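You operate a simulated robot arm through the tools that you are given. There is no shell and no other tool.

You are at the controls of a simulated two-armed robot. One attempt, no reset.

Task
On the deck of the half pallet, fold the wiping rag in half.

Only the result counts: the job must be done as asked and must still hold three seconds after the hand-in. Knocking over, shifting, dropping, spilling or breaking anything else fails it. Flat cloth is picked up by pressing the open fingertips on it (5 to 10 N) and closing them slowly along it; thin cloth reads only 2 to 8 mm in the jaws.

Robot
Two 7-joint arms with two-finger parallel grippers on one trunk, on a base that moves. Base frame: it is fixed to the floor where the robot stands at the start and does not move with it; the origin is under the middle of the robot, x ahead of it, y to its left, z up. Readings come in mm, degrees, newtons and seconds.
The left shoulder is at the start at [124, 171, 1162], the right one opposite. With the tool pointing down near the work surface each hand reaches from about 100 to 860 mm from the robot's upright axis, wherever it stands, measured 20 degrees to its own side. Places, roughly: deck of the half pallet [1700, -700, 700]; wiping rag [1750, -500, 750]. Payload 4.4 kg a hand.
The TCP of each hand is the grasp point between the finger pads, 23 mm short of the fingertips. In the tool frame z runs along the fingers and y along their closing line. Largest opening 94 mm; finger width 38, thickness 10; the body of the gripper, 54 by 96 mm, starts 39 mm behind the TCP.
Orientation is told as [roll, pitch, yaw] about the base's x, y, z axes, in that order, counted from this pose: with the fingers straight down and closing along the base's y, the tool's x points along the base's -x, its y along +y and its z along -z.

Tools
- The arms move only by the tool apply_moves. It takes "left_rows", "right_rows" or both (then of equal length, played together; a hand with none holds still); each is a list that holds one entry, the list of rows, each a list of 7 numbers: the opening, from 0 (shut) to 1 (fully open), then the shift along the tool's x, y, z in cm, then the turn, a rotation vector about the tool's x, y, z in degrees. In form: [[[claw, tx, ty, tz, wx, wy, wz], ...]]. A call has 1 to 20 rows; each row shifts and turns the commanded pose from where the row before left it, along the tool's axes as they then stand. A row lasts 0.2 s, in which the tool goes at most 50 mm and 8.6 degrees; a call with a longer step from one row to the next is refused whole, and so is a gripper value outside its range. Where a pose cannot be reached the arm comes as near as it can. A force on the tool above 40 N (or 10 N above the force at the start of the call, whichever is more), or a blocked arm, ends the call early, and 0.2 s more pass. Each finger travels about 72 mm/s and halts on what it meets, pressing with about 44 N; the grip force reading is that of the motor and also rises with nothing between the fingers. The clock runs only during rows and for 0.2 s after the last one: add rows that do not move to give the fingers time. It gives the time, the measured TCP pose, the force on the tool (base axes), the opening and the grip force at its end, in the units of the frame above (readings bear some noise), with the torque about the TCP (base axes, N m) and any sound that the robot's microphone picked up.
- Cameras (640 x 400 px; columns grow to the right, rows downward): "scene" is now at [237.3, -0.2, 1289.2]; the picture's right is [0.01, -1.00, 0.00], its down [-0.68, -0.01, -0.74] and it looks along [0.74, 0.01, -0.68] (base axes); focal length 248 px, centre (320, 200). "left" rides on the left gripper at [86, -16, -75] in its tool frame; the picture's right is [0.18, 0.98, 0.00], its down [-0.58, 0.11, -0.81] and it looks along [-0.79, 0.15, 0.59] (tool axes); focal length 243 px, centre (320, 200). "right" rides on the right gripper at [86, 16, -74] in its tool frame; the picture's right is [-0.18, 0.98, 0.00], its down [-0.58, -0.11, -0.81] and it looks along [-0.79, -0.15, 0.59] (tool axes); focal length 243 px, centre (320, 200). There is no depth. A picture from a camera that has moved, and an enlarged one, comes with that camera's place and axes in the base frame and with its lens.
- camera(camera): a new picture of that camera. The clock stands still meanwhile.
- move_column(by): moves the trunk up (or, below 0, down) by that many mm; the arms and the scene camera ride with it, the base frame stays. It gives what a move gives, with no picture.
- base_move(legs): drives the robot by 1 to 6 legs, each [ahead, left, turn to the left] in mm, mm and degrees, along the robot's own axes; the way and the turn of a leg run together, so that a leg with both is an arc; at most 1500 mm and 180 degrees a leg. The arms and the cameras ride along, it lands a little off, and it stops where it bumps. It gives what a move gives.
- turn_head(pan, tilt): turns the head with the scene camera to pan (to the left, within 80 degrees either way) and tilt (down, from -29 to 69), counted from straight ahead of the robot (the tilt from the chest, where the trunk bows). It gives what a move gives.
- zoom(camera, box): a new picture of the part [left, top, right, bottom] of that camera's present view, enlarged. The clock stands still meanwhile.
- close_job(): hands the job in; it is judged then, once.

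Places have to be worked out from the pictures, the camera data and where the tool is seen. Open the grippers and draw the arms clear of the work before you hand the job in, unless the task says otherwise.

The tools are called after ">>>" by a JSON object that holds its "fn" and its "kwargs". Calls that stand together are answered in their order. apply_moves: Moves the arms, as the interface text tells. Its arguments: {"type":"object","properties":{"left_rows":{"type":"array"},"right_rows":{"type":"array"}},"required":[]} The other tools are called the same way: move_column (by) moves the trunk up or down; base_move (legs) drives the base; turn_head (pan, tilt) turns the head that bears the scene camera; camera (camera) takes a picture; zoom (camera, box) takes an enlarged picture of a part of a camera's view; close_job () hands the job in.

At the start:

```text
time: 0.0
left_tool_pos: [573.4, 203.4, 891.9]
left_tool_rot: [-0.1, -0.1, 0.0]
left_ft_force: [0.4, 0.2, -0.6]
left_ft_torque: [-0.01, 0.0, 0.0]
left_finger_gap: 94.0
left_finger_force: 0.1
right_tool_pos: [563.1, -178.1, 933.1]
right_tool_rot: [-0.1, 0.0, 0.0]
right_ft_force: [0.0, -0.4, 0.6]
right_ft_torque: [0.01, 0.03, 0.0]
right_finger_gap: 93.8
right_finger_force: 0.1
trunk travel left (down, up): [-175.0, 213.0]
robot x, y, heading: [-0.7, -2.3, -0.0]
head pan, tilt (commanded): [0.7, 42.6]
```

scene: 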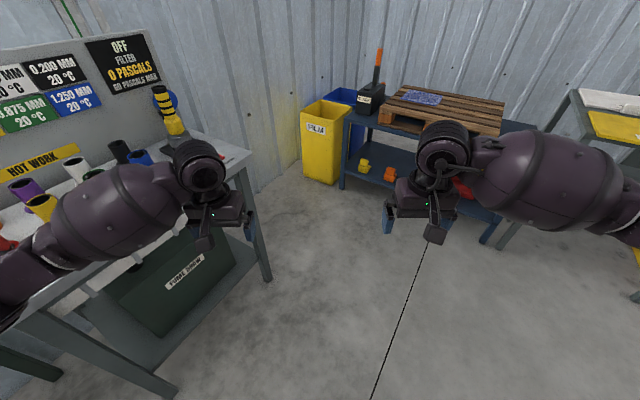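
right: 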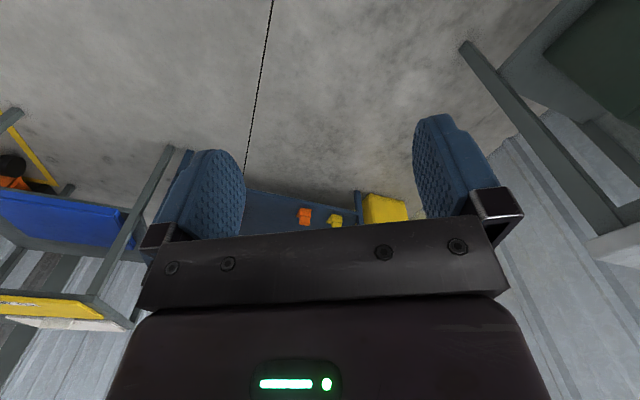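
left: 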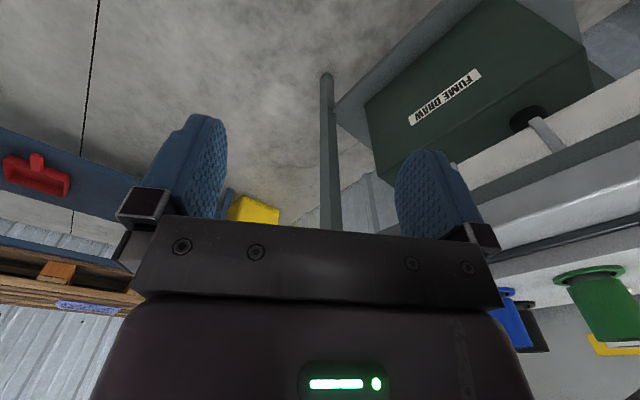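

The rag is seen on the half pallet on the far bench, to the right of ahead. I take an enlarged view of it first.

>>> {"fn": "zoom", "kwargs": {"camera": "scene", "box": [320, 40, 540, 180]}}

```text
2.86 times, centred on (430, 110) of scene
camera zoom: at [237.3, -0.2, 1289.2], right [0.01, -1.0, 0.0], down [-0.68, -0.01, -0.74], along [0.74, 0.01, -0.68], focal length 710 px, centre (6, 457)
```

zoom: 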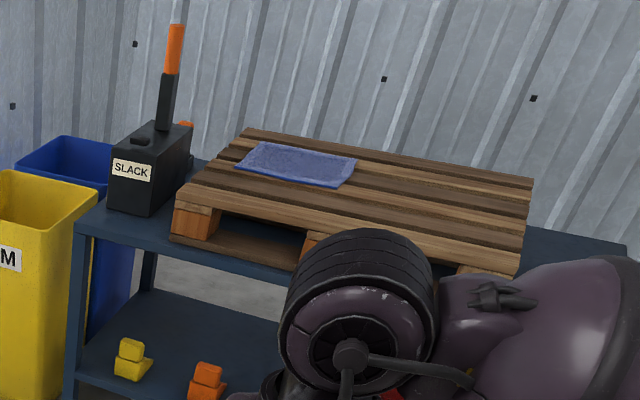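

The rag lies near-aligned on the pallet, centre about (1740, -580), and the pallet front faces along a heading of about -26°. I turn and drive to a standoff of about 950 mm from the rag, to look from there.

>>> {"fn": "base_move", "kwargs": {"legs": [[0, 0, -26], [800, 240, 0]]}}

>>> {"fn": "turn_head", "kwargs": {"pan": 0, "tilt": 40}}

>>> {"fn": "camera", "kwargs": {"camera": "scene"}}

```text
time: 5.8
left_tool_pos: [1442.8, -222.8, 892.8]
left_tool_rot: [-0.1, 0.0, -26.9]
left_ft_force: [0.6, 0.7, 0.1]
left_ft_torque: [0.0, 0.05, 0.02]
left_finger_gap: 94.1
left_finger_force: 0.1
right_tool_pos: [1262.0, -560.4, 932.3]
right_tool_rot: [0.0, 0.0, -26.9]
right_ft_force: [-0.3, 0.3, 0.3]
right_ft_torque: [-0.01, 0.01, -0.02]
right_finger_gap: 94.0
right_finger_force: 0.1
trunk travel left (down, up): [-175.0, 213.0]
robot x, y, heading: [841.8, -146.9, -26.9]
head pan, tilt (commanded): [0.7, 42.6]
```

```text
time: 6.5
left_tool_pos: [1441.9, -223.1, 893.0]
left_tool_rot: [0.0, 0.0, -26.8]
left_ft_force: [-0.7, 0.0, 0.0]
left_ft_torque: [-0.02, -0.02, -0.01]
left_finger_gap: 94.2
left_finger_force: 0.0
right_tool_pos: [1262.0, -558.4, 932.8]
right_tool_rot: [-0.1, -0.1, -26.8]
right_ft_force: [-0.1, 0.6, -0.2]
right_ft_torque: [-0.03, -0.03, 0.01]
right_finger_gap: 94.2
right_finger_force: 0.0
trunk travel left (down, up): [-175.0, 213.0]
robot x, y, heading: [837.5, -141.0, -26.9]
head pan, tilt (commanded): [0.0, 40.0]
```

```text
taken
camera scene: at [1053.0, -254.5, 1293.0], right [-0.45, -0.89, 0.0], down [-0.57, 0.29, -0.77], along [0.68, -0.35, -0.64], focal length 248 px, centre (320, 200)
```

scene: 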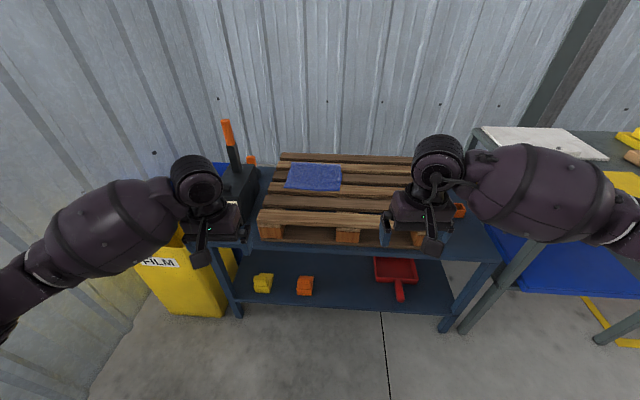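

>>> {"fn": "zoom", "kwargs": {"camera": "scene", "box": [240, 130, 400, 230]}}

```text
4.00 times, centred on (320, 180) of scene
camera zoom: at [1053.0, -254.5, 1293.0], right [-0.45, -0.89, 0.0], down [-0.57, 0.29, -0.77], along [0.68, -0.35, -0.64], focal length 994 px, centre (320, 280)
```

zoom: 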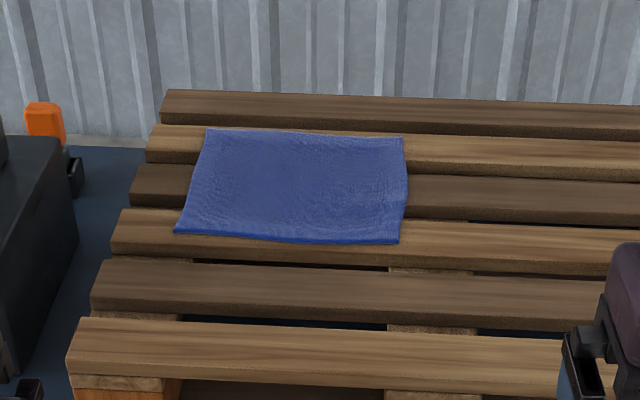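

The two views put the rag at about z 710, 217 mm across by 190 mm deep, squared with the slats at a heading of about -31°. I look down to see how much room the base has in front of the bench.

>>> {"fn": "turn_head", "kwargs": {"pan": 0, "tilt": 69}}

>>> {"fn": "camera", "kwargs": {"camera": "scene"}}

>>> {"fn": "camera", "kwargs": {"camera": "left"}}

>>> {"fn": "camera", "kwargs": {"camera": "right"}}

```text
time: 7.4
left_tool_pos: [1443.0, -222.8, 893.9]
left_tool_rot: [0.0, 0.0, -26.9]
left_ft_force: [-0.7, -0.5, 0.2]
left_ft_torque: [-0.03, 0.0, 0.01]
left_finger_gap: 94.1
left_finger_force: 0.0
right_tool_pos: [1261.6, -559.0, 932.2]
right_tool_rot: [0.0, 0.0, -26.9]
right_ft_force: [-0.2, -0.1, -0.6]
right_ft_torque: [0.0, 0.01, -0.01]
right_finger_gap: 93.9
right_finger_force: 0.1
trunk travel left (down, up): [-175.0, 213.0]
robot x, y, heading: [839.6, -146.1, -27.0]
head pan, tilt (commanded): [0.0, 68.8]
```

```text
taken
camera scene: at [1027.1, -241.4, 1256.9], right [-0.45, -0.89, 0.0], down [-0.83, 0.42, -0.36], along [0.32, -0.16, -0.93], focal length 248 px, centre (320, 200)
```

scene: 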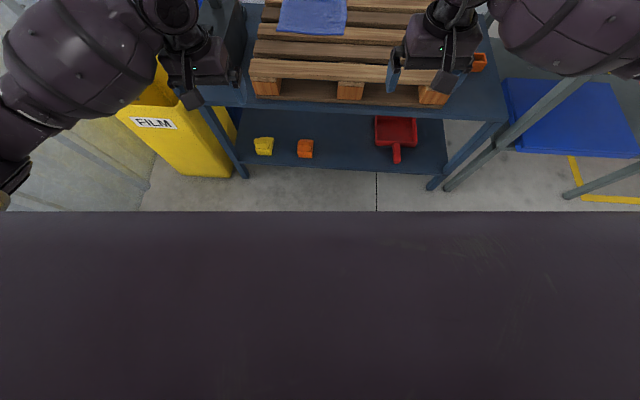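

```text
taken
camera left: at [1358.8, -198.4, 967.0], right [0.28, 0.96, 0.0], down [0.57, -0.17, 0.81], along [0.77, -0.23, -0.59], focal length 243 px, centre (320, 200)
```

left: 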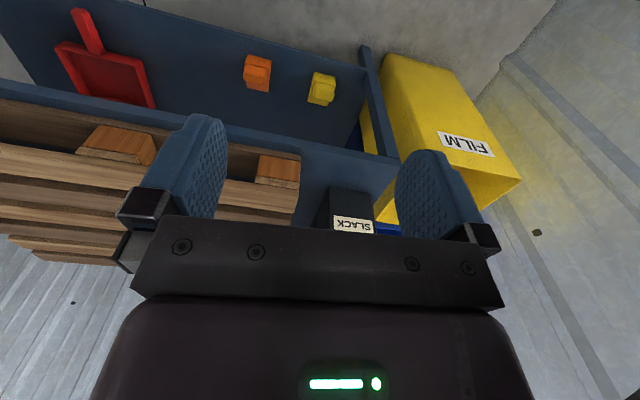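

```text
taken
camera right: at [1193.8, -505.8, 1008.9], right [0.61, 0.79, 0.0], down [0.47, -0.36, 0.81], along [0.64, -0.49, -0.59], focal length 243 px, centre (320, 200)
```

right: 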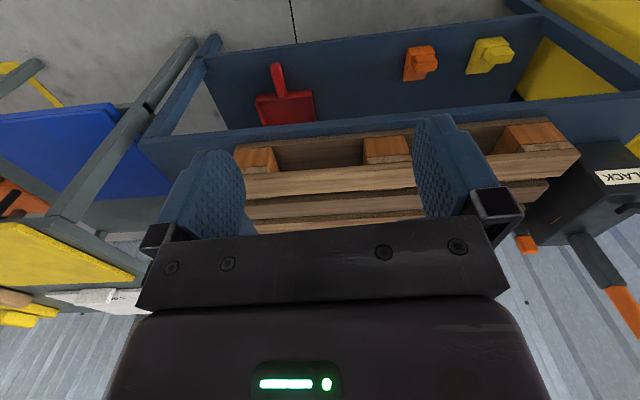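

The bench front edge lies about 770 mm ahead of the axis, and the SLACK handle stands near (1975, -348), top at about 930 high. I bring the left hand inwards, away from that handle, then drive closer in line with the pallet.

>>> {"fn": "apply_moves", "kwargs": {"left_rows": [[[1, 0, -2.5, -1, 0, 0, 0], [1, 0, -2.5, -1, 0, 0, 0], [1, 0, -2.5, -1, 0, 0, 0], [1, 0, -2, -1, 0, 0, 0], [1, 0, 0, 0, 0, 0, 0]]]}}

>>> {"fn": "base_move", "kwargs": {"legs": [[0, 0, -4], [280, 88, 0]]}}

>>> {"fn": "turn_head", "kwargs": {"pan": 0, "tilt": 50}}

>>> {"fn": "camera", "kwargs": {"camera": "scene"}}

```text
time: 8.6
left_tool_pos: [1400.9, -306.7, 935.2]
left_tool_rot: [0.0, 0.0, -26.9]
left_ft_force: [0.3, 0.4, -0.9]
left_ft_torque: [0.04, 0.01, 0.0]
left_finger_gap: 94.1
left_finger_force: 0.1
right_tool_pos: [1261.9, -559.5, 932.0]
right_tool_rot: [0.0, 0.0, -27.0]
right_ft_force: [0.6, -0.6, 0.1]
right_ft_torque: [-0.02, 0.0, 0.02]
right_finger_gap: 93.8
right_finger_force: 0.1
trunk travel left (down, up): [-175.0, 213.0]
robot x, y, heading: [839.4, -143.7, -26.7]
head pan, tilt (commanded): [0.0, 68.8]
```

```text
time: 11.1
left_tool_pos: [1673.4, -419.4, 934.6]
left_tool_rot: [0.0, 0.0, -31.0]
left_ft_force: [0.4, 0.0, 1.2]
left_ft_torque: [0.02, 0.0, -0.03]
left_finger_gap: 93.9
left_finger_force: 0.1
right_tool_pos: [1516.3, -661.4, 932.9]
right_tool_rot: [0.0, 0.0, -31.1]
right_ft_force: [0.4, -0.5, 0.0]
right_ft_torque: [0.0, -0.01, -0.03]
right_finger_gap: 94.0
right_finger_force: 0.1
trunk travel left (down, up): [-175.0, 213.0]
robot x, y, heading: [1122.5, -215.8, -31.2]
head pan, tilt (commanded): [0.0, 68.8]
```

```text
time: 11.9
left_tool_pos: [1673.4, -421.3, 934.7]
left_tool_rot: [0.0, 0.0, -31.1]
left_ft_force: [-0.3, -0.6, -0.4]
left_ft_torque: [0.0, 0.0, -0.04]
left_finger_gap: 94.1
left_finger_force: 0.0
right_tool_pos: [1516.2, -662.9, 933.5]
right_tool_rot: [0.0, -0.1, -31.1]
right_ft_force: [-0.1, 0.7, 0.7]
right_ft_torque: [-0.04, -0.02, 0.0]
right_finger_gap: 94.1
right_finger_force: 0.1
trunk travel left (down, up): [-175.0, 213.0]
robot x, y, heading: [1128.1, -216.9, -31.1]
head pan, tilt (commanded): [0.0, 50.0]
```

```text
taken
camera scene: at [1323.2, -337.7, 1278.7], right [-0.52, -0.86, 0.0], down [-0.66, 0.4, -0.64], along [0.55, -0.33, -0.77], focal length 248 px, centre (320, 200)
```

scene: 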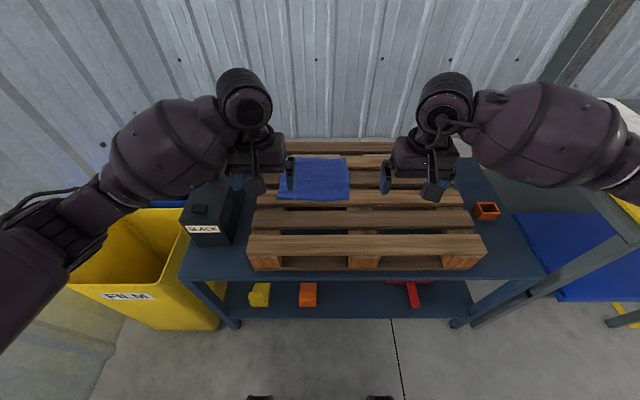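

The base front shows at the bottom edge, about 250 mm ahead of the axis, so roughly 235 mm are left to the bench. I close in by 130 mm more and then take detailed views of the rag.

>>> {"fn": "base_move", "kwargs": {"legs": [[130, 0, 0]]}}

>>> {"fn": "turn_head", "kwargs": {"pan": 0, "tilt": 55}}

>>> {"fn": "camera", "kwargs": {"camera": "scene"}}

>>> {"fn": "zoom", "kwargs": {"camera": "scene", "box": [240, 100, 400, 200]}}

```text
time: 13.2
left_tool_pos: [1784.5, -485.4, 933.8]
left_tool_rot: [0.0, 0.0, -31.1]
left_ft_force: [-0.3, 0.4, -0.3]
left_ft_torque: [0.01, -0.01, -0.01]
left_finger_gap: 94.3
left_finger_force: 0.0
right_tool_pos: [1628.3, -727.5, 932.1]
right_tool_rot: [0.0, 0.0, -31.0]
right_ft_force: [-0.2, 0.6, -0.5]
right_ft_torque: [0.03, 0.02, 0.0]
right_finger_gap: 94.3
right_finger_force: 0.0
trunk travel left (down, up): [-175.0, 213.0]
robot x, y, heading: [1236.5, -284.0, -30.9]
head pan, tilt (commanded): [0.0, 50.0]
```

```text
time: 13.8
left_tool_pos: [1784.2, -485.5, 935.3]
left_tool_rot: [0.1, -0.1, -31.0]
left_ft_force: [0.2, 0.2, -0.4]
left_ft_torque: [-0.01, 0.01, 0.02]
left_finger_gap: 93.7
left_finger_force: 0.0
right_tool_pos: [1627.8, -727.6, 933.0]
right_tool_rot: [0.1, -0.1, -31.0]
right_ft_force: [0.0, -0.2, -0.2]
right_ft_torque: [-0.01, -0.02, 0.01]
right_finger_gap: 93.9
right_finger_force: 0.0
trunk travel left (down, up): [-175.0, 213.0]
robot x, y, heading: [1236.5, -282.9, -31.0]
head pan, tilt (commanded): [0.0, 55.0]
```

```text
taken
camera scene: at [1430.0, -401.3, 1272.4], right [-0.51, -0.86, 0.0], down [-0.7, 0.42, -0.57], along [0.49, -0.3, -0.82], focal length 248 px, centre (320, 200)
```

scene: 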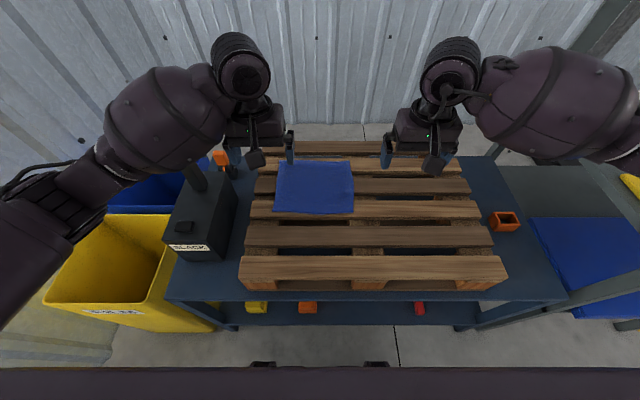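

```text
4.00 times, centred on (320, 150) of scene
camera zoom: at [1430.0, -401.3, 1272.4], right [-0.51, -0.86, 0.0], down [-0.7, 0.42, -0.57], along [0.49, -0.3, -0.82], focal length 994 px, centre (320, 400)
```

zoom: 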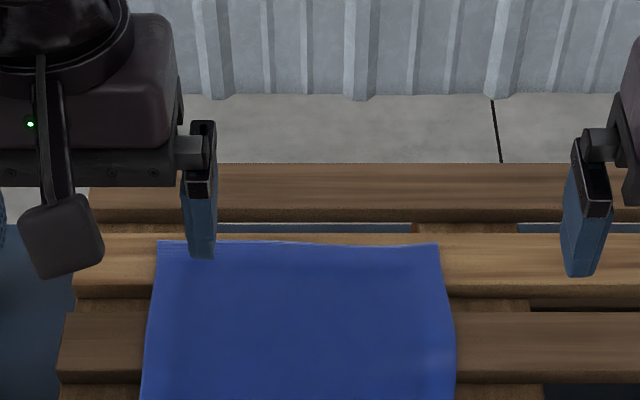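

The gap to the bench is fine. I take an enlarged view centred on the rag to fix its corners and the slat edges.

>>> {"fn": "zoom", "kwargs": {"camera": "scene", "box": [240, 145, 400, 245]}}

>>> {"fn": "camera", "kwargs": {"camera": "left"}}

>>> {"fn": "camera", "kwargs": {"camera": "right"}}

```text
4.00 times, centred on (320, 195) of scene
camera zoom: at [1430.0, -401.3, 1272.4], right [-0.51, -0.86, 0.0], down [-0.7, 0.42, -0.57], along [0.49, -0.3, -0.82], focal length 994 px, centre (320, 220)
```

zoom: 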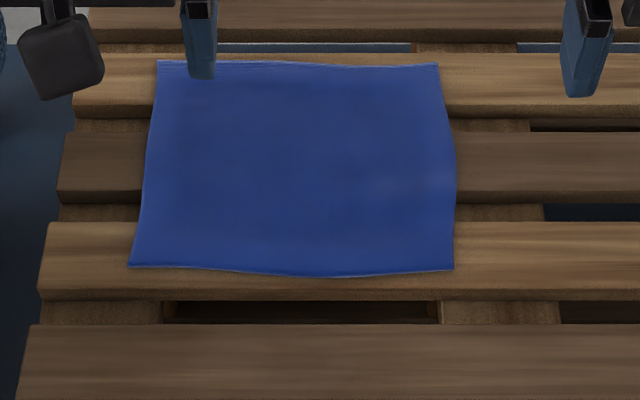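

```text
taken
camera left: at [1702.3, -454.8, 1008.8], right [0.35, 0.94, 0.0], down [0.55, -0.21, 0.81], along [0.76, -0.28, -0.59], focal length 243 px, centre (320, 200)
```

left: 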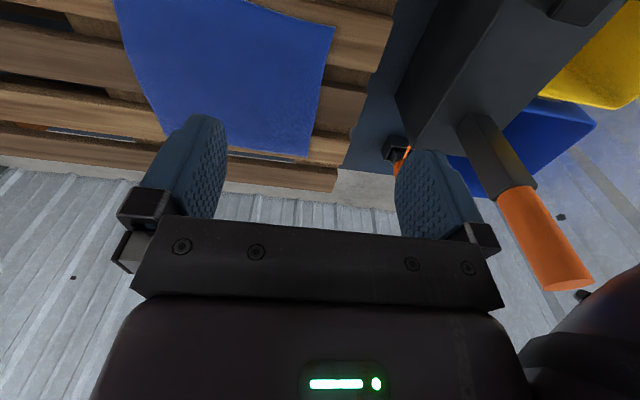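

```text
taken
camera right: at [1563.4, -668.7, 1009.0], right [0.66, 0.75, 0.0], down [0.44, -0.39, 0.81], along [0.6, -0.54, -0.59], focal length 243 px, centre (320, 200)
```

right: 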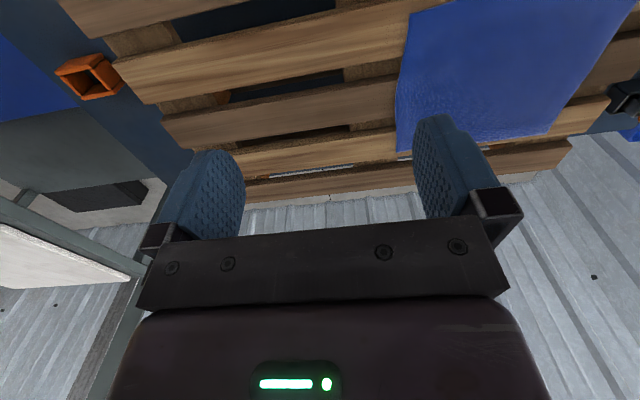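

Rag corners work out at 1787 to 1977 mm in depth (along heading -31°) and 301 to 519 mm across, with the near edge 16 mm inside the third slat. There is about 120 mm free ahead of the base, so I take 50 mm of that for better reach at the far edge.

>>> {"fn": "base_move", "kwargs": {"legs": [[50, 0, 0]]}}

```text
time: 14.8
left_tool_pos: [1828.2, -510.3, 933.7]
left_tool_rot: [0.0, 0.1, -31.0]
left_ft_force: [-0.5, 0.4, -0.3]
left_ft_torque: [-0.02, 0.01, 0.0]
left_finger_gap: 94.0
left_finger_force: 0.1
right_tool_pos: [1670.7, -753.4, 933.4]
right_tool_rot: [0.0, 0.0, -31.0]
right_ft_force: [0.6, -0.1, -0.2]
right_ft_torque: [0.04, 0.0, 0.02]
right_finger_gap: 94.2
right_finger_force: 0.0
trunk travel left (down, up): [-175.0, 213.0]
robot x, y, heading: [1281.6, -311.0, -30.8]
head pan, tilt (commanded): [0.0, 55.0]
```

Hands are at (1830, 504) and (1820, 215) in depth/across. I bring them over the two near corners with a 42 mm opening and lower them to about 30 mm above the cloth.

>>> {"fn": "apply_moves", "kwargs": {"left_rows": [[[0.45, 0.665, -0.285, 0, 0, 0, 0], [0.45, 0.665, -0.285, 0, 0, 0, 0], [0.45, 0.665, -0.285, 0, 0, 0, 0], [0.45, 0.665, -0.285, 0, 0, 0, 0], [0.45, 0.665, -0.285, 0, 0, 0, 0], [0.45, 0.665, -0.285, 0, 0, 0, 0], [0.45, 0, 0, 2.41, 0, 0, 0], [0.45, 0, 0, 2.41, 0, 0, 0], [0.45, 0, 0, 2.41, 0, 0, 0], [0.45, 0, 0, 2.41, 0, 0, 0], [0.45, 0, 0, 2.41, 0, 0, 0], [0.45, 0, 0, 2.41, 0, 0, 0], [0.45, 0, 0, 2.41, 0, 0, 0], [0.45, 0, 0, 0, 0, 0, 0]]], "right_rows": [[[0.45, 0.5, 2.02, 0, 0, 0, 0], [0.45, 0.5, 2.02, 0, 0, 0, 0], [0.45, 0.5, 2.02, 0, 0, 0, 0], [0.45, 0.5, 2.02, 0, 0, 0, 0], [0.45, 0.5, 2.02, 0, 0, 0, 0], [0.45, 0.5, 2.02, 0, 0, 0, 0], [0.45, 0, 0, 2.41, 0, 0, 0], [0.45, 0, 0, 2.41, 0, 0, 0], [0.45, 0, 0, 2.41, 0, 0, 0], [0.45, 0, 0, 2.41, 0, 0, 0], [0.45, 0, 0, 2.41, 0, 0, 0], [0.45, 0, 0, 2.41, 0, 0, 0], [0.45, 0, 0, 2.41, 0, 0, 0], [0.45, 0, 0, 0, 0, 0, 0]]]}}

>>> {"fn": "camera", "kwargs": {"camera": "scene"}}

>>> {"fn": "zoom", "kwargs": {"camera": "scene", "box": [240, 130, 400, 230]}}

>>> {"fn": "camera", "kwargs": {"camera": "left"}}

>>> {"fn": "camera", "kwargs": {"camera": "right"}}

```text
time: 17.8
left_tool_pos: [1785.7, -502.6, 764.6]
left_tool_rot: [0.0, 0.0, -31.0]
left_ft_force: [-0.2, 0.1, 0.2]
left_ft_torque: [0.01, -0.02, 0.02]
left_finger_gap: 42.1
left_finger_force: 0.0
right_tool_pos: [1707.9, -632.3, 762.8]
right_tool_rot: [0.0, 0.0, -31.0]
right_ft_force: [-1.0, -0.1, -0.7]
right_ft_torque: [0.01, -0.02, 0.02]
right_finger_gap: 42.2
right_finger_force: 0.0
trunk travel left (down, up): [-175.0, 213.0]
robot x, y, heading: [1277.9, -312.9, -31.0]
head pan, tilt (commanded): [0.0, 55.0]
```

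```text
taken
camera scene: at [1473.3, -427.3, 1272.5], right [-0.51, -0.86, 0.0], down [-0.7, 0.42, -0.57], along [0.49, -0.3, -0.82], focal length 248 px, centre (320, 200)
```

scene: 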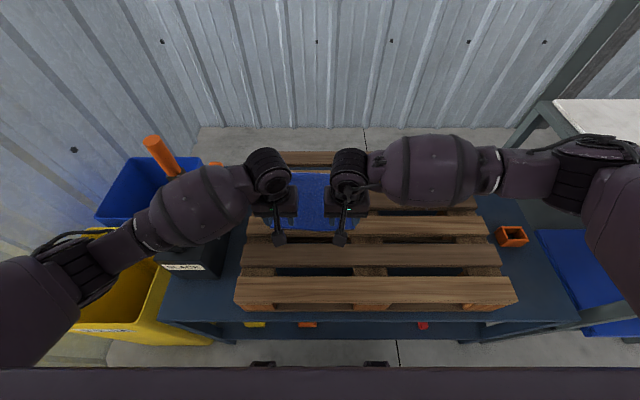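

```text
4.00 times, centred on (320, 180) of scene
camera zoom: at [1473.3, -427.3, 1272.5], right [-0.51, -0.86, 0.0], down [-0.7, 0.42, -0.57], along [0.49, -0.3, -0.82], focal length 994 px, centre (320, 280)
```

zoom: 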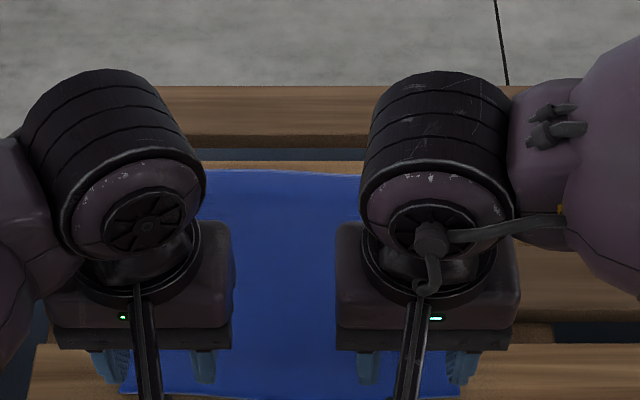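

```text
taken
camera left: at [1703.3, -472.1, 838.9], right [0.35, 0.94, 0.0], down [0.55, -0.21, 0.81], along [0.76, -0.28, -0.59], focal length 243 px, centre (320, 200)
```

left: 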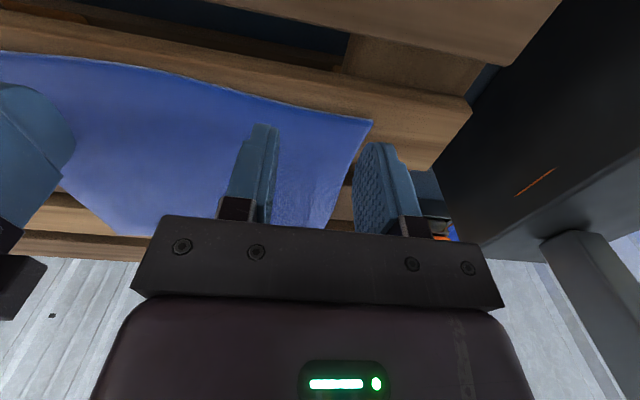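

```text
taken
camera right: at [1643.1, -574.1, 840.0], right [0.66, 0.75, 0.0], down [0.44, -0.39, 0.81], along [0.6, -0.54, -0.59], focal length 243 px, centre (320, 200)
```

right: 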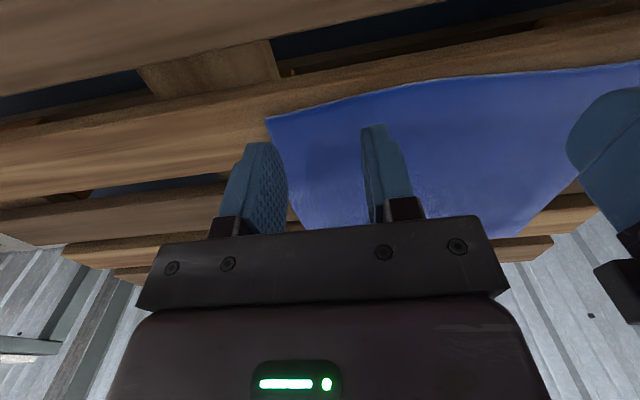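

The wrist cameras put the near corners at (1788, 521) and (1789, 303), and the fingers straddle just inside them. I nudge both hands slightly inwards and go down to a few mm above contact.

>>> {"fn": "apply_moves", "kwargs": {"left_rows": [[[0.45, 0, -0.2, 0.6, 0, 0, 0], [0.45, 0, -0.2, 0.6, 0, 0, 0], [0.45, 0, 0, 0.6, 0, 0, 0], [0.45, 0, 0, 0.6, 0, 0, 0], [0.45, 0, 0, 0.2, 0, 0, 0], [0.45, 0, 0, 0.1, 0, 0, 0], [0.45, 0, 0, 0, 0, 0, 0]]], "right_rows": [[[0.45, 0, 0.1, 0.6, 0, 0, 0], [0.45, 0, 0.1, 0.6, 0, 0, 0], [0.45, 0, 0, 0.6, 0, 0, 0], [0.45, 0, 0, 0.6, 0, 0, 0], [0.45, 0, 0, 0.1, 0, 0, 0], [0.45, 0, 0, 0.0, 0, 0, 0], [0.45, 0, 0, 0, 0, 0, 0]]]}}

```text
time: 19.4
left_tool_pos: [1783.3, -507.3, 739.5]
left_tool_rot: [-0.1, 0.0, -31.0]
left_ft_force: [0.3, -0.5, -0.2]
left_ft_torque: [-0.03, 0.02, -0.04]
left_finger_gap: 42.3
left_finger_force: 0.1
right_tool_pos: [1709.0, -634.2, 739.5]
right_tool_rot: [0.0, 0.0, -31.0]
right_ft_force: [-0.6, -0.1, 0.2]
right_ft_torque: [0.03, -0.01, 0.02]
right_finger_gap: 42.3
right_finger_force: 0.2
trunk travel left (down, up): [-175.0, 213.0]
robot x, y, heading: [1278.7, -307.0, -30.8]
head pan, tilt (commanded): [0.0, 55.0]
```

No contact yet at tip heights of about 716. I go down 3 mm more in small steps.

>>> {"fn": "apply_moves", "kwargs": {"left_rows": [[[0.45, 0, 0, 0.1, 0, 0, 0], [0.45, 0, 0, 0.1, 0, 0, 0], [0.45, 0, 0, 0.1, 0, 0, 0], [0.45, 0, 0, 0, 0, 0, 0]]], "right_rows": [[[0.45, 0, 0, 0.1, 0, 0, 0], [0.45, 0, 0, 0.1, 0, 0, 0], [0.45, 0, 0, 0.1, 0, 0, 0], [0.45, 0, 0, 0, 0, 0, 0]]]}}

```text
time: 20.4
left_tool_pos: [1782.5, -507.6, 735.6]
left_tool_rot: [0.1, -0.1, -31.0]
left_ft_force: [1.0, 0.9, 6.2]
left_ft_torque: [0.0, -0.08, -0.02]
left_finger_gap: 42.1
left_finger_force: 0.3
right_tool_pos: [1707.3, -631.7, 737.6]
right_tool_rot: [0.0, -0.1, -31.1]
right_ft_force: [0.7, -1.0, 2.6]
right_ft_torque: [-0.05, -0.01, -0.01]
right_finger_gap: 42.3
right_finger_force: 0.1
trunk travel left (down, up): [-175.0, 213.0]
robot x, y, heading: [1282.0, -307.0, -31.1]
head pan, tilt (commanded): [0.0, 55.0]
```

Contact: left 6 N, right 2.6 N. I press the right hand about 1 mm more to bring both within 5 to 10 N.

>>> {"fn": "apply_moves", "kwargs": {"left_rows": [[[0.45, 0, 0, 0.02, 0, 0, 0], [0.45, 0, 0, 0, 0, 0, 0]]], "right_rows": [[[0.45, 0, 0, 0.08, 0, 0, 0], [0.45, 0, 0, 0, 0, 0, 0]]]}}

```text
time: 21.0
left_tool_pos: [1782.1, -508.3, 736.7]
left_tool_rot: [0.0, -0.1, -31.0]
left_ft_force: [0.6, 0.1, 6.2]
left_ft_torque: [-0.05, -0.06, 0.01]
left_finger_gap: 42.1
left_finger_force: 0.1
right_tool_pos: [1708.7, -631.4, 736.2]
right_tool_rot: [0.0, -0.1, -31.1]
right_ft_force: [0.1, -2.3, 9.0]
right_ft_torque: [-0.09, -0.09, 0.02]
right_finger_gap: 42.2
right_finger_force: 0.0
trunk travel left (down, up): [-175.0, 213.0]
robot x, y, heading: [1284.0, -311.2, -31.2]
head pan, tilt (commanded): [0.0, 55.0]
```

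Left 6 N, right 9 N: good. I close slowly halfway along the cloth and check.

>>> {"fn": "apply_moves", "kwargs": {"left_rows": [[[0.42, 0, 0, 0, 0, 0, 0], [0.39, 0, 0, 0, 0, 0, 0], [0.36, 0, 0, 0, 0, 0, 0], [0.33, 0, 0, 0, 0, 0, 0], [0.3, 0, 0, 0, 0, 0, 0], [0.27, 0, 0, 0, 0, 0, 0], [0.24, 0, 0, 0, 0, 0, 0], [0.21, 0, 0, 0, 0, 0, 0]]], "right_rows": [[[0.42, 0, 0, 0, 0, 0, 0], [0.39, 0, 0, 0, 0, 0, 0], [0.36, 0, 0, 0, 0, 0, 0], [0.33, 0, 0, 0, 0, 0, 0], [0.3, 0, 0, 0, 0, 0, 0], [0.27, 0, 0, 0, 0, 0, 0], [0.24, 0, 0, 0, 0, 0, 0], [0.21, 0, 0, 0, 0, 0, 0]]]}}

>>> {"fn": "camera", "kwargs": {"camera": "left"}}

>>> {"fn": "camera", "kwargs": {"camera": "right"}}

```text
time: 22.8
left_tool_pos: [1782.4, -508.1, 736.7]
left_tool_rot: [-0.1, -0.2, -30.9]
left_ft_force: [-0.5, -2.3, 5.3]
left_ft_torque: [-0.06, -0.05, -0.02]
left_finger_gap: 19.7
left_finger_force: 0.1
right_tool_pos: [1707.1, -632.0, 735.6]
right_tool_rot: [0.0, -0.1, -31.1]
right_ft_force: [1.1, 1.0, 12.7]
right_ft_torque: [0.03, -0.11, 0.01]
right_finger_gap: 19.6
right_finger_force: 0.1
trunk travel left (down, up): [-175.0, 213.0]
robot x, y, heading: [1280.3, -309.9, -31.2]
head pan, tilt (commanded): [0.0, 55.0]
```

```text
taken
camera left: at [1699.9, -477.9, 810.8], right [0.35, 0.94, 0.0], down [0.55, -0.21, 0.81], along [0.76, -0.28, -0.59], focal length 243 px, centre (320, 200)
```

left: 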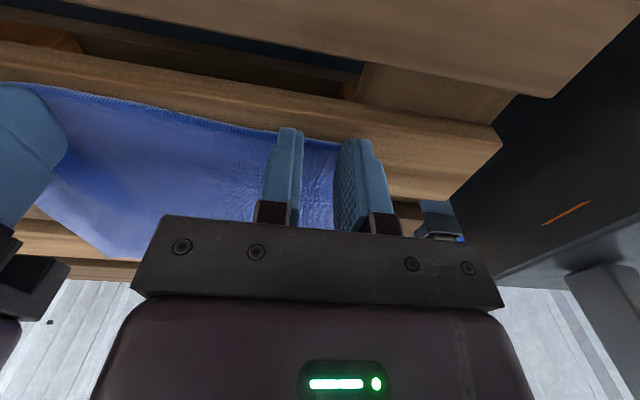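

```text
taken
camera right: at [1643.9, -573.0, 812.0], right [0.66, 0.75, 0.0], down [0.44, -0.39, 0.81], along [0.6, -0.54, -0.59], focal length 243 px, centre (320, 200)
```

right: 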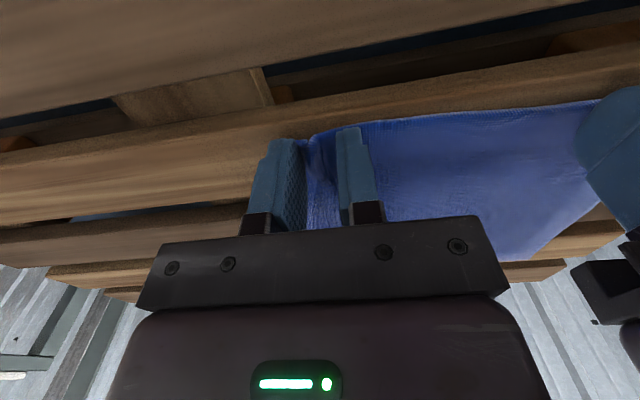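

Some bunching shows between the fingers. I enlarge the gaps to check the cloth under the outer fingers.

>>> {"fn": "zoom", "kwargs": {"camera": "left", "box": [230, 100, 430, 240]}}

>>> {"fn": "zoom", "kwargs": {"camera": "right", "box": [210, 100, 410, 240]}}

```text
2.86 times, centred on (330, 170) of left
camera zoom: at [1699.9, -477.9, 810.8], right [0.35, 0.94, 0.0], down [0.55, -0.21, 0.81], along [0.76, -0.28, -0.59], focal length 693 px, centre (291, 286)
```

zoom: 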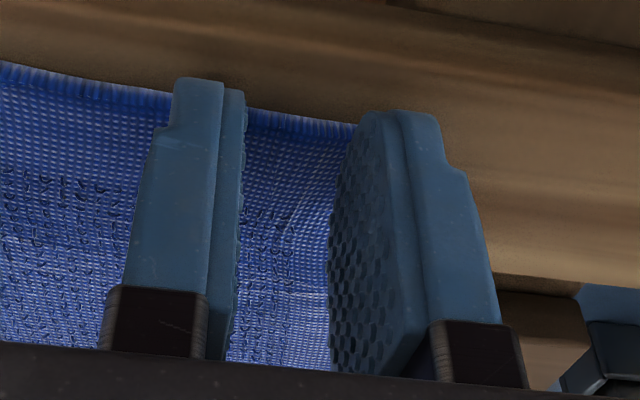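

```text
2.86 times, centred on (310, 170) of right
camera zoom: at [1643.9, -573.0, 812.0], right [0.66, 0.75, 0.0], down [0.44, -0.39, 0.81], along [0.6, -0.54, -0.59], focal length 693 px, centre (349, 286)
```

zoom: 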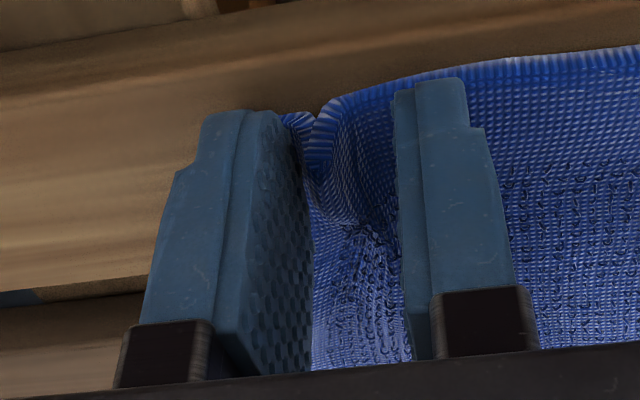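

The right hand has a clear ridge; the left has a slight arch. I press the left a touch more and go on closing to shut.

>>> {"fn": "apply_moves", "kwargs": {"left_rows": [[[0.19, 0, 0, 0.03, 0, 0, 0], [0.17, 0, 0, 0, 0, 0, 0], [0.15, 0, 0, 0, 0, 0, 0], [0.13, 0, 0, 0, 0, 0, 0], [0.11, 0, 0, 0, 0, 0, 0], [0.09, 0, 0, 0, 0, 0, 0], [0.07, 0, 0, 0, 0, 0, 0], [0.05, 0, 0, 0, 0, 0, 0], [0.03, 0, 0, 0, 0, 0, 0], [0.0, 0, 0, 0, 0, 0, 0], [0.0, 0, 0, 0, 0, 0, 0], [0.0, 0, 0, 0, 0, 0, 0]]], "right_rows": [[[0.19, 0, 0, -0.03, 0, 0, 0], [0.17, 0, 0, 0, 0, 0, 0], [0.15, 0, 0, 0, 0, 0, 0], [0.13, 0, 0, 0, 0, 0, 0], [0.11, 0, 0, 0, 0, 0, 0], [0.09, 0, 0, 0, 0, 0, 0], [0.07, 0, 0, 0, 0, 0, 0], [0.05, 0, 0, 0, 0, 0, 0], [0.03, 0, 0, 0, 0, 0, 0], [0.0, 0, 0, 0, 0, 0, 0], [0.0, 0, 0, 0, 0, 0, 0], [0.0, 0, 0, 0, 0, 0, 0]]]}}

>>> {"fn": "zoom", "kwargs": {"camera": "left", "box": [230, 100, 430, 240]}}

>>> {"fn": "zoom", "kwargs": {"camera": "right", "box": [210, 100, 410, 240]}}

```text
time: 25.4
left_tool_pos: [1782.2, -508.5, 735.1]
left_tool_rot: [0.0, -0.1, -30.9]
left_ft_force: [0.5, 0.7, 13.2]
left_ft_torque: [0.01, -0.15, -0.01]
left_finger_gap: 0.0
left_finger_force: 42.4
right_tool_pos: [1708.5, -631.6, 736.8]
right_tool_rot: [0.0, -0.1, -31.0]
right_ft_force: [0.8, 1.5, 6.1]
right_ft_torque: [0.0, -0.04, 0.09]
right_finger_gap: 4.0
right_finger_force: 44.1
trunk travel left (down, up): [-175.0, 213.0]
robot x, y, heading: [1277.6, -310.9, -31.0]
head pan, tilt (commanded): [0.0, 55.0]
```

```text
2.86 times, centred on (330, 170) of left
camera zoom: at [1699.8, -478.2, 810.2], right [0.35, 0.94, 0.0], down [0.55, -0.2, 0.81], along [0.76, -0.28, -0.59], focal length 693 px, centre (291, 286)
```

zoom: 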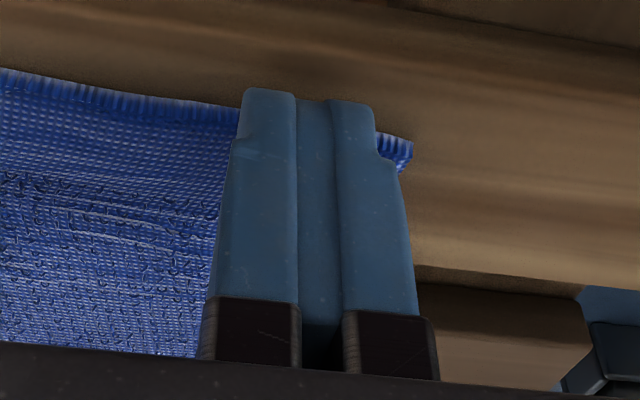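

```text
2.86 times, centred on (310, 170) of right
camera zoom: at [1644.2, -573.1, 812.3], right [0.66, 0.75, 0.0], down [0.44, -0.39, 0.81], along [0.6, -0.54, -0.59], focal length 693 px, centre (349, 286)
```

zoom: 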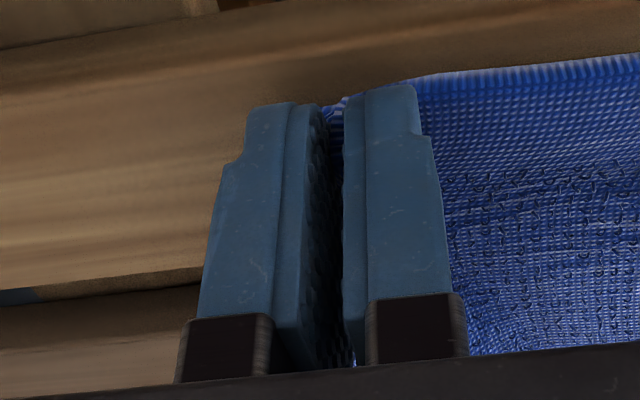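

The right jaw holds 4 mm of cloth; the left jaw shut on nothing (0 mm), the cloth slipped beneath and its left edge now lies near 504 across. I lift the left hand, open it, shift it 11 mm inwards and come back just above the cloth, while the right holds.

>>> {"fn": "apply_moves", "kwargs": {"left_rows": [[[0.0, 0, 0, -0.5, 0, 0, 0], [0.0, 0, 0, -0.5, 0, 0, 0], [0.2, 0, -0.4, 0, 0, 0, 0], [0.45, 0, -0.4, 0, 0, 0, 0], [0.45, 0, -0.3, 0, 0, 0, 0], [0.45, 0, 0, 0, 0, 0, 0]]], "right_rows": [[[0.0, 0, 0, 0, 0, 0, 0], [0.0, 0, 0, 0, 0, 0, 0], [0.0, 0, 0, 0, 0, 0, 0], [0.0, 0, 0, 0, 0, 0, 0], [0.0, 0, 0, 0, 0, 0, 0], [0.0, 0, 0, 0, 0, 0, 0]]]}}

>>> {"fn": "camera", "kwargs": {"camera": "left"}}

>>> {"fn": "zoom", "kwargs": {"camera": "left", "box": [230, 80, 430, 220]}}

```text
time: 26.8
left_tool_pos: [1777.4, -518.6, 746.1]
left_tool_rot: [0.0, 0.0, -31.0]
left_ft_force: [0.7, 0.3, -0.1]
left_ft_torque: [0.01, -0.02, 0.01]
left_finger_gap: 42.4
left_finger_force: 0.1
right_tool_pos: [1708.6, -631.4, 736.6]
right_tool_rot: [0.0, -0.1, -30.9]
right_ft_force: [-1.6, 0.9, 12.2]
right_ft_torque: [0.0, -0.03, 0.04]
right_finger_gap: 4.1
right_finger_force: 44.0
trunk travel left (down, up): [-175.0, 213.0]
robot x, y, heading: [1278.8, -310.6, -31.0]
head pan, tilt (commanded): [0.0, 55.0]
```

```text
taken
camera left: at [1695.0, -488.1, 819.6], right [0.35, 0.94, 0.0], down [0.55, -0.21, 0.81], along [0.76, -0.28, -0.59], focal length 243 px, centre (320, 200)
```

left: 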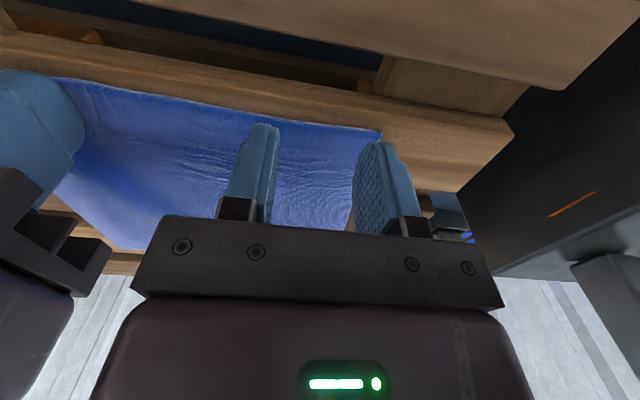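

```text
2.86 times, centred on (330, 150) of left
camera zoom: at [1695.0, -488.1, 819.6], right [0.35, 0.94, 0.0], down [0.55, -0.21, 0.81], along [0.76, -0.28, -0.59], focal length 693 px, centre (291, 343)
```

zoom: 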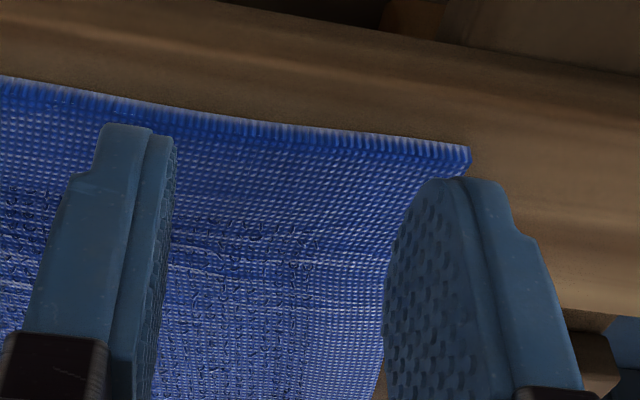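

The left corner now lies at (1782, 504), with the outer finger just inside it. I come down and press to about 9–10 N.

>>> {"fn": "apply_moves", "kwargs": {"left_rows": [[[0.45, 0, -0.1, 0.5, 0, 0, 0], [0.45, 0, -0.1, 0.3, 0, 0, 0], [0.45, 0, 0, 0.1, 0, 0, 0], [0.45, 0, 0, 0.1, 0, 0, 0], [0.45, 0, 0, 0, 0, 0, 0]]]}}

```text
time: 28.0
left_tool_pos: [1776.5, -520.1, 736.3]
left_tool_rot: [0.0, 0.0, -31.0]
left_ft_force: [0.5, 1.6, 7.1]
left_ft_torque: [0.0, -0.05, -0.02]
left_finger_gap: 42.0
left_finger_force: 0.0
right_tool_pos: [1708.1, -631.5, 736.0]
right_tool_rot: [0.0, -0.2, -31.0]
right_ft_force: [-1.5, -0.1, 8.6]
right_ft_torque: [-0.05, -0.03, 0.03]
right_finger_gap: 4.0
right_finger_force: 44.1
trunk travel left (down, up): [-175.0, 213.0]
robot x, y, heading: [1278.3, -313.3, -30.8]
head pan, tilt (commanded): [0.0, 55.0]
```

Left presses with 7 N; I add a little and close to half, watching the cloth.

>>> {"fn": "apply_moves", "kwargs": {"left_rows": [[[0.45, 0, 0, 0.04, 0, 0, 0], [0.43, 0, 0, 0, 0, 0, 0], [0.41, 0, 0, 0, 0, 0, 0], [0.39, 0, 0, 0, 0, 0, 0], [0.37, 0, 0, 0, 0, 0, 0], [0.35, 0, 0, 0, 0, 0, 0], [0.33, 0, 0, 0, 0, 0, 0], [0.31, 0, 0, 0, 0, 0, 0], [0.29, 0, 0, 0, 0, 0, 0], [0.27, 0, 0, 0, 0, 0, 0], [0.25, 0, 0, 0, 0, 0, 0], [0.23, 0, 0, 0, 0, 0, 0], [0.21, 0, 0, 0, 0, 0, 0]]]}}

>>> {"fn": "zoom", "kwargs": {"camera": "left", "box": [230, 80, 430, 220]}}

```text
time: 30.8
left_tool_pos: [1775.8, -520.0, 735.1]
left_tool_rot: [0.0, -0.1, -31.0]
left_ft_force: [-0.6, -2.0, 7.6]
left_ft_torque: [-0.08, -0.02, -0.01]
left_finger_gap: 20.0
left_finger_force: 0.1
right_tool_pos: [1708.6, -631.7, 736.6]
right_tool_rot: [0.0, -0.1, -30.9]
right_ft_force: [-0.6, 2.6, 7.7]
right_ft_torque: [0.01, -0.07, 0.06]
right_finger_gap: 4.3
right_finger_force: 43.3
trunk travel left (down, up): [-175.0, 213.0]
robot x, y, heading: [1277.5, -309.7, -31.0]
head pan, tilt (commanded): [0.0, 55.0]
```

```text
2.86 times, centred on (330, 150) of left
camera zoom: at [1693.0, -489.8, 810.6], right [0.35, 0.94, 0.0], down [0.55, -0.21, 0.81], along [0.76, -0.28, -0.59], focal length 693 px, centre (291, 343)
```

zoom: 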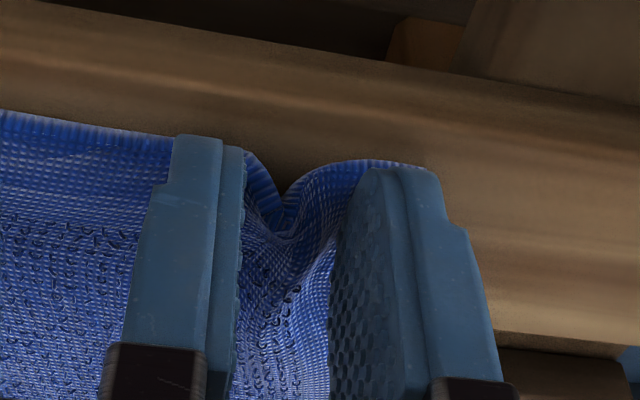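

Now a clear ridge is forming in the left jaw. I go on closing it slowly to shut.

>>> {"fn": "apply_moves", "kwargs": {"left_rows": [[[0.19, 0, 0, 0, 0, 0, 0], [0.17, 0, 0, 0, 0, 0, 0], [0.15, 0, 0, 0, 0, 0, 0], [0.13, 0, 0, 0, 0, 0, 0], [0.11, 0, 0, 0, 0, 0, 0], [0.09, 0, 0, 0, 0, 0, 0], [0.07, 0, 0, 0, 0, 0, 0], [0.05, 0, 0, 0, 0, 0, 0], [0.03, 0, 0, 0, 0, 0, 0], [0.0, 0, 0, 0, 0, 0, 0], [0.0, 0, 0, 0, 0, 0, 0]]]}}

>>> {"fn": "zoom", "kwargs": {"camera": "left", "box": [230, 80, 430, 220]}}

>>> {"fn": "camera", "kwargs": {"camera": "left"}}

>>> {"fn": "camera", "kwargs": {"camera": "right"}}

```text
time: 33.2
left_tool_pos: [1775.0, -520.8, 736.3]
left_tool_rot: [-0.1, 0.0, -31.1]
left_ft_force: [-5.5, -12.5, 6.6]
left_ft_torque: [-0.3, 0.11, -0.01]
left_finger_gap: 3.8
left_finger_force: 44.0
right_tool_pos: [1709.1, -633.6, 736.6]
right_tool_rot: [0.1, -0.1, -31.0]
right_ft_force: [5.9, 10.4, 7.9]
right_ft_torque: [0.2, -0.15, 0.12]
right_finger_gap: 4.1
right_finger_force: 43.6
trunk travel left (down, up): [-175.0, 213.0]
robot x, y, heading: [1278.0, -310.2, -31.0]
head pan, tilt (commanded): [0.0, 55.0]
```

```text
2.86 times, centred on (330, 150) of left
camera zoom: at [1692.8, -490.2, 810.6], right [0.35, 0.94, 0.0], down [0.55, -0.2, 0.81], along [0.76, -0.28, -0.59], focal length 693 px, centre (291, 343)
```

zoom: 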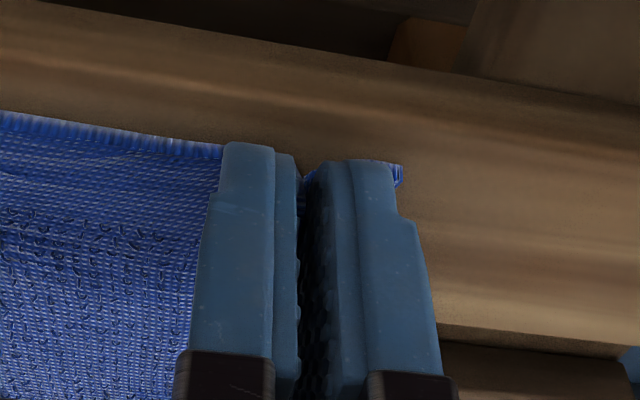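

```text
taken
camera left: at [1692.8, -490.2, 810.6], right [0.35, 0.94, 0.0], down [0.55, -0.2, 0.81], along [0.76, -0.28, -0.59], focal length 243 px, centre (320, 200)
```

left: 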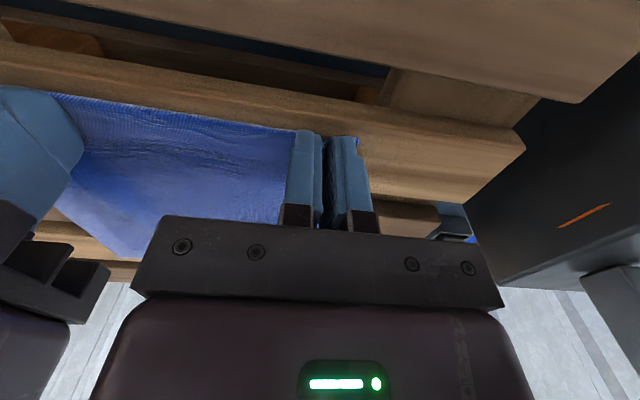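

```text
taken
camera right: at [1644.4, -573.0, 812.3], right [0.66, 0.75, 0.0], down [0.44, -0.39, 0.81], along [0.6, -0.53, -0.59], focal length 243 px, centre (320, 200)
```

right: 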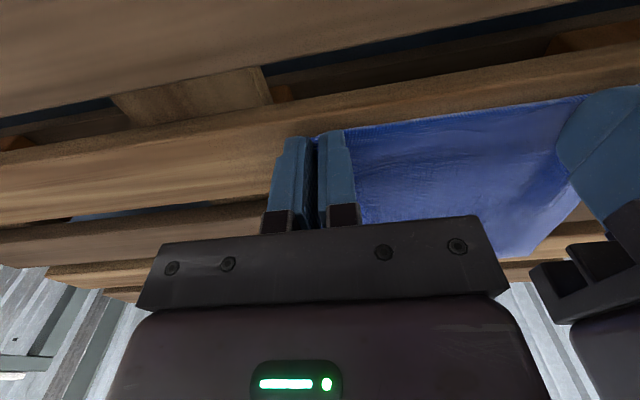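

Both jaws hold cloth (3.8 and 4.1 mm), with about 12 N of pull between the hands, so I ease them 3 mm towards each other. Then I lift along the first part of the arc and check.

>>> {"fn": "apply_moves", "kwargs": {"left_rows": [[[0, 0, -0.15, -0.2, 0, 0, 0], [0, 0, -0.15, -0.2, 0, 0, 0], [0, -0.2, 0, -0.5, 0, 0, 0], [0, -0.25, 0, -0.6, 0, 0, 0], [0, -0.3, 0, -0.6, 0, 0, 0], [0, -0.3, 0, -0.6, 0, 0, 0], [0, -0.4, 0, -0.6, 0, 0, 0], [0, -0.4, 0, -0.6, 0, 0, 0], [0, -0.5, 0, -0.6, 0, 0, 0], [0, 0, 0, 0, 0, 0, 0]]], "right_rows": [[[0, 0, 0.15, -0.2, 0, 0, 0], [0, 0, 0.15, -0.2, 0, 0, 0], [0, -0.2, 0, -0.5, 0, 0, 0], [0, -0.25, 0, -0.6, 0, 0, 0], [0, -0.3, 0, -0.6, 0, 0, 0], [0, -0.3, 0, -0.6, 0, 0, 0], [0, -0.4, 0, -0.6, 0, 0, 0], [0, -0.4, 0, -0.6, 0, 0, 0], [0, -0.5, 0, -0.6, 0, 0, 0], [0, 0, 0, 0, 0, 0, 0]]]}}

>>> {"fn": "camera", "kwargs": {"camera": "left"}}

>>> {"fn": "camera", "kwargs": {"camera": "right"}}

>>> {"fn": "zoom", "kwargs": {"camera": "scene", "box": [240, 130, 400, 230]}}

```text
time: 35.4
left_tool_pos: [1793.7, -533.4, 778.5]
left_tool_rot: [0.0, 0.0, -31.0]
left_ft_force: [-3.2, -6.1, 1.0]
left_ft_torque: [-0.14, 0.05, -0.01]
left_finger_gap: 4.0
left_finger_force: 44.2
right_tool_pos: [1729.6, -643.0, 781.4]
right_tool_rot: [0.0, 0.0, -30.8]
right_ft_force: [3.2, 5.4, -0.3]
right_ft_torque: [0.16, -0.08, 0.09]
right_finger_gap: 4.0
right_finger_force: 44.0
trunk travel left (down, up): [-175.0, 213.0]
robot x, y, heading: [1278.1, -314.2, -30.8]
head pan, tilt (commanded): [0.0, 55.0]
```

```text
taken
camera left: at [1712.1, -503.8, 853.3], right [0.35, 0.94, 0.0], down [0.55, -0.21, 0.81], along [0.76, -0.28, -0.59], focal length 243 px, centre (320, 200)
```

left: 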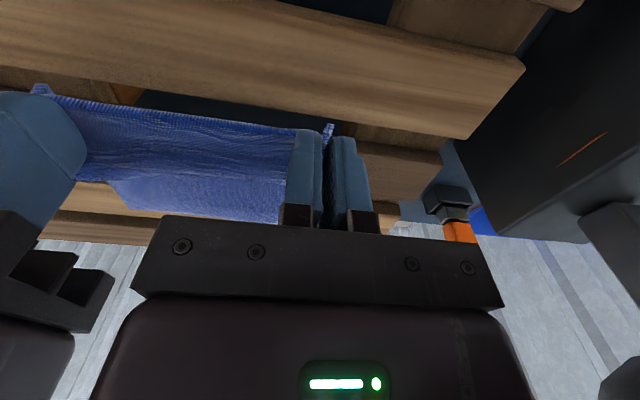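

```text
taken
camera right: at [1665.3, -584.4, 857.7], right [0.66, 0.75, 0.0], down [0.44, -0.39, 0.81], along [0.6, -0.53, -0.59], focal length 243 px, centre (320, 200)
```

right: 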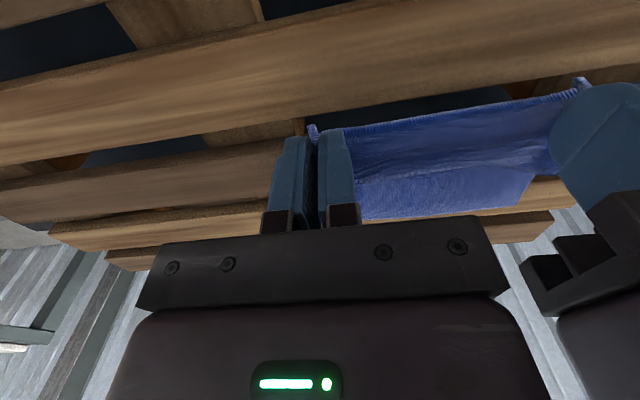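

```text
4.00 times, centred on (320, 180) of scene
camera zoom: at [1473.6, -427.5, 1272.3], right [-0.51, -0.86, 0.0], down [-0.7, 0.42, -0.57], along [0.49, -0.3, -0.82], focal length 994 px, centre (320, 280)
```

zoom: 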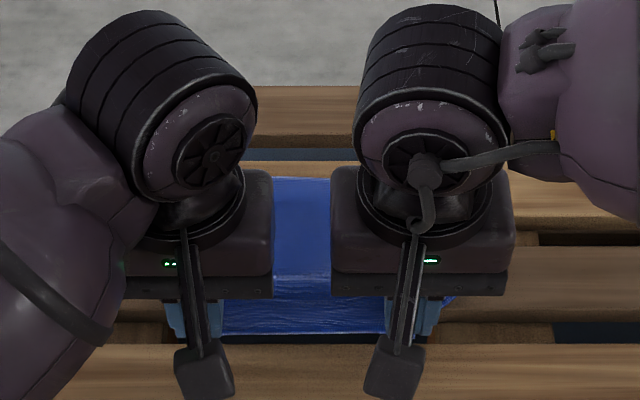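

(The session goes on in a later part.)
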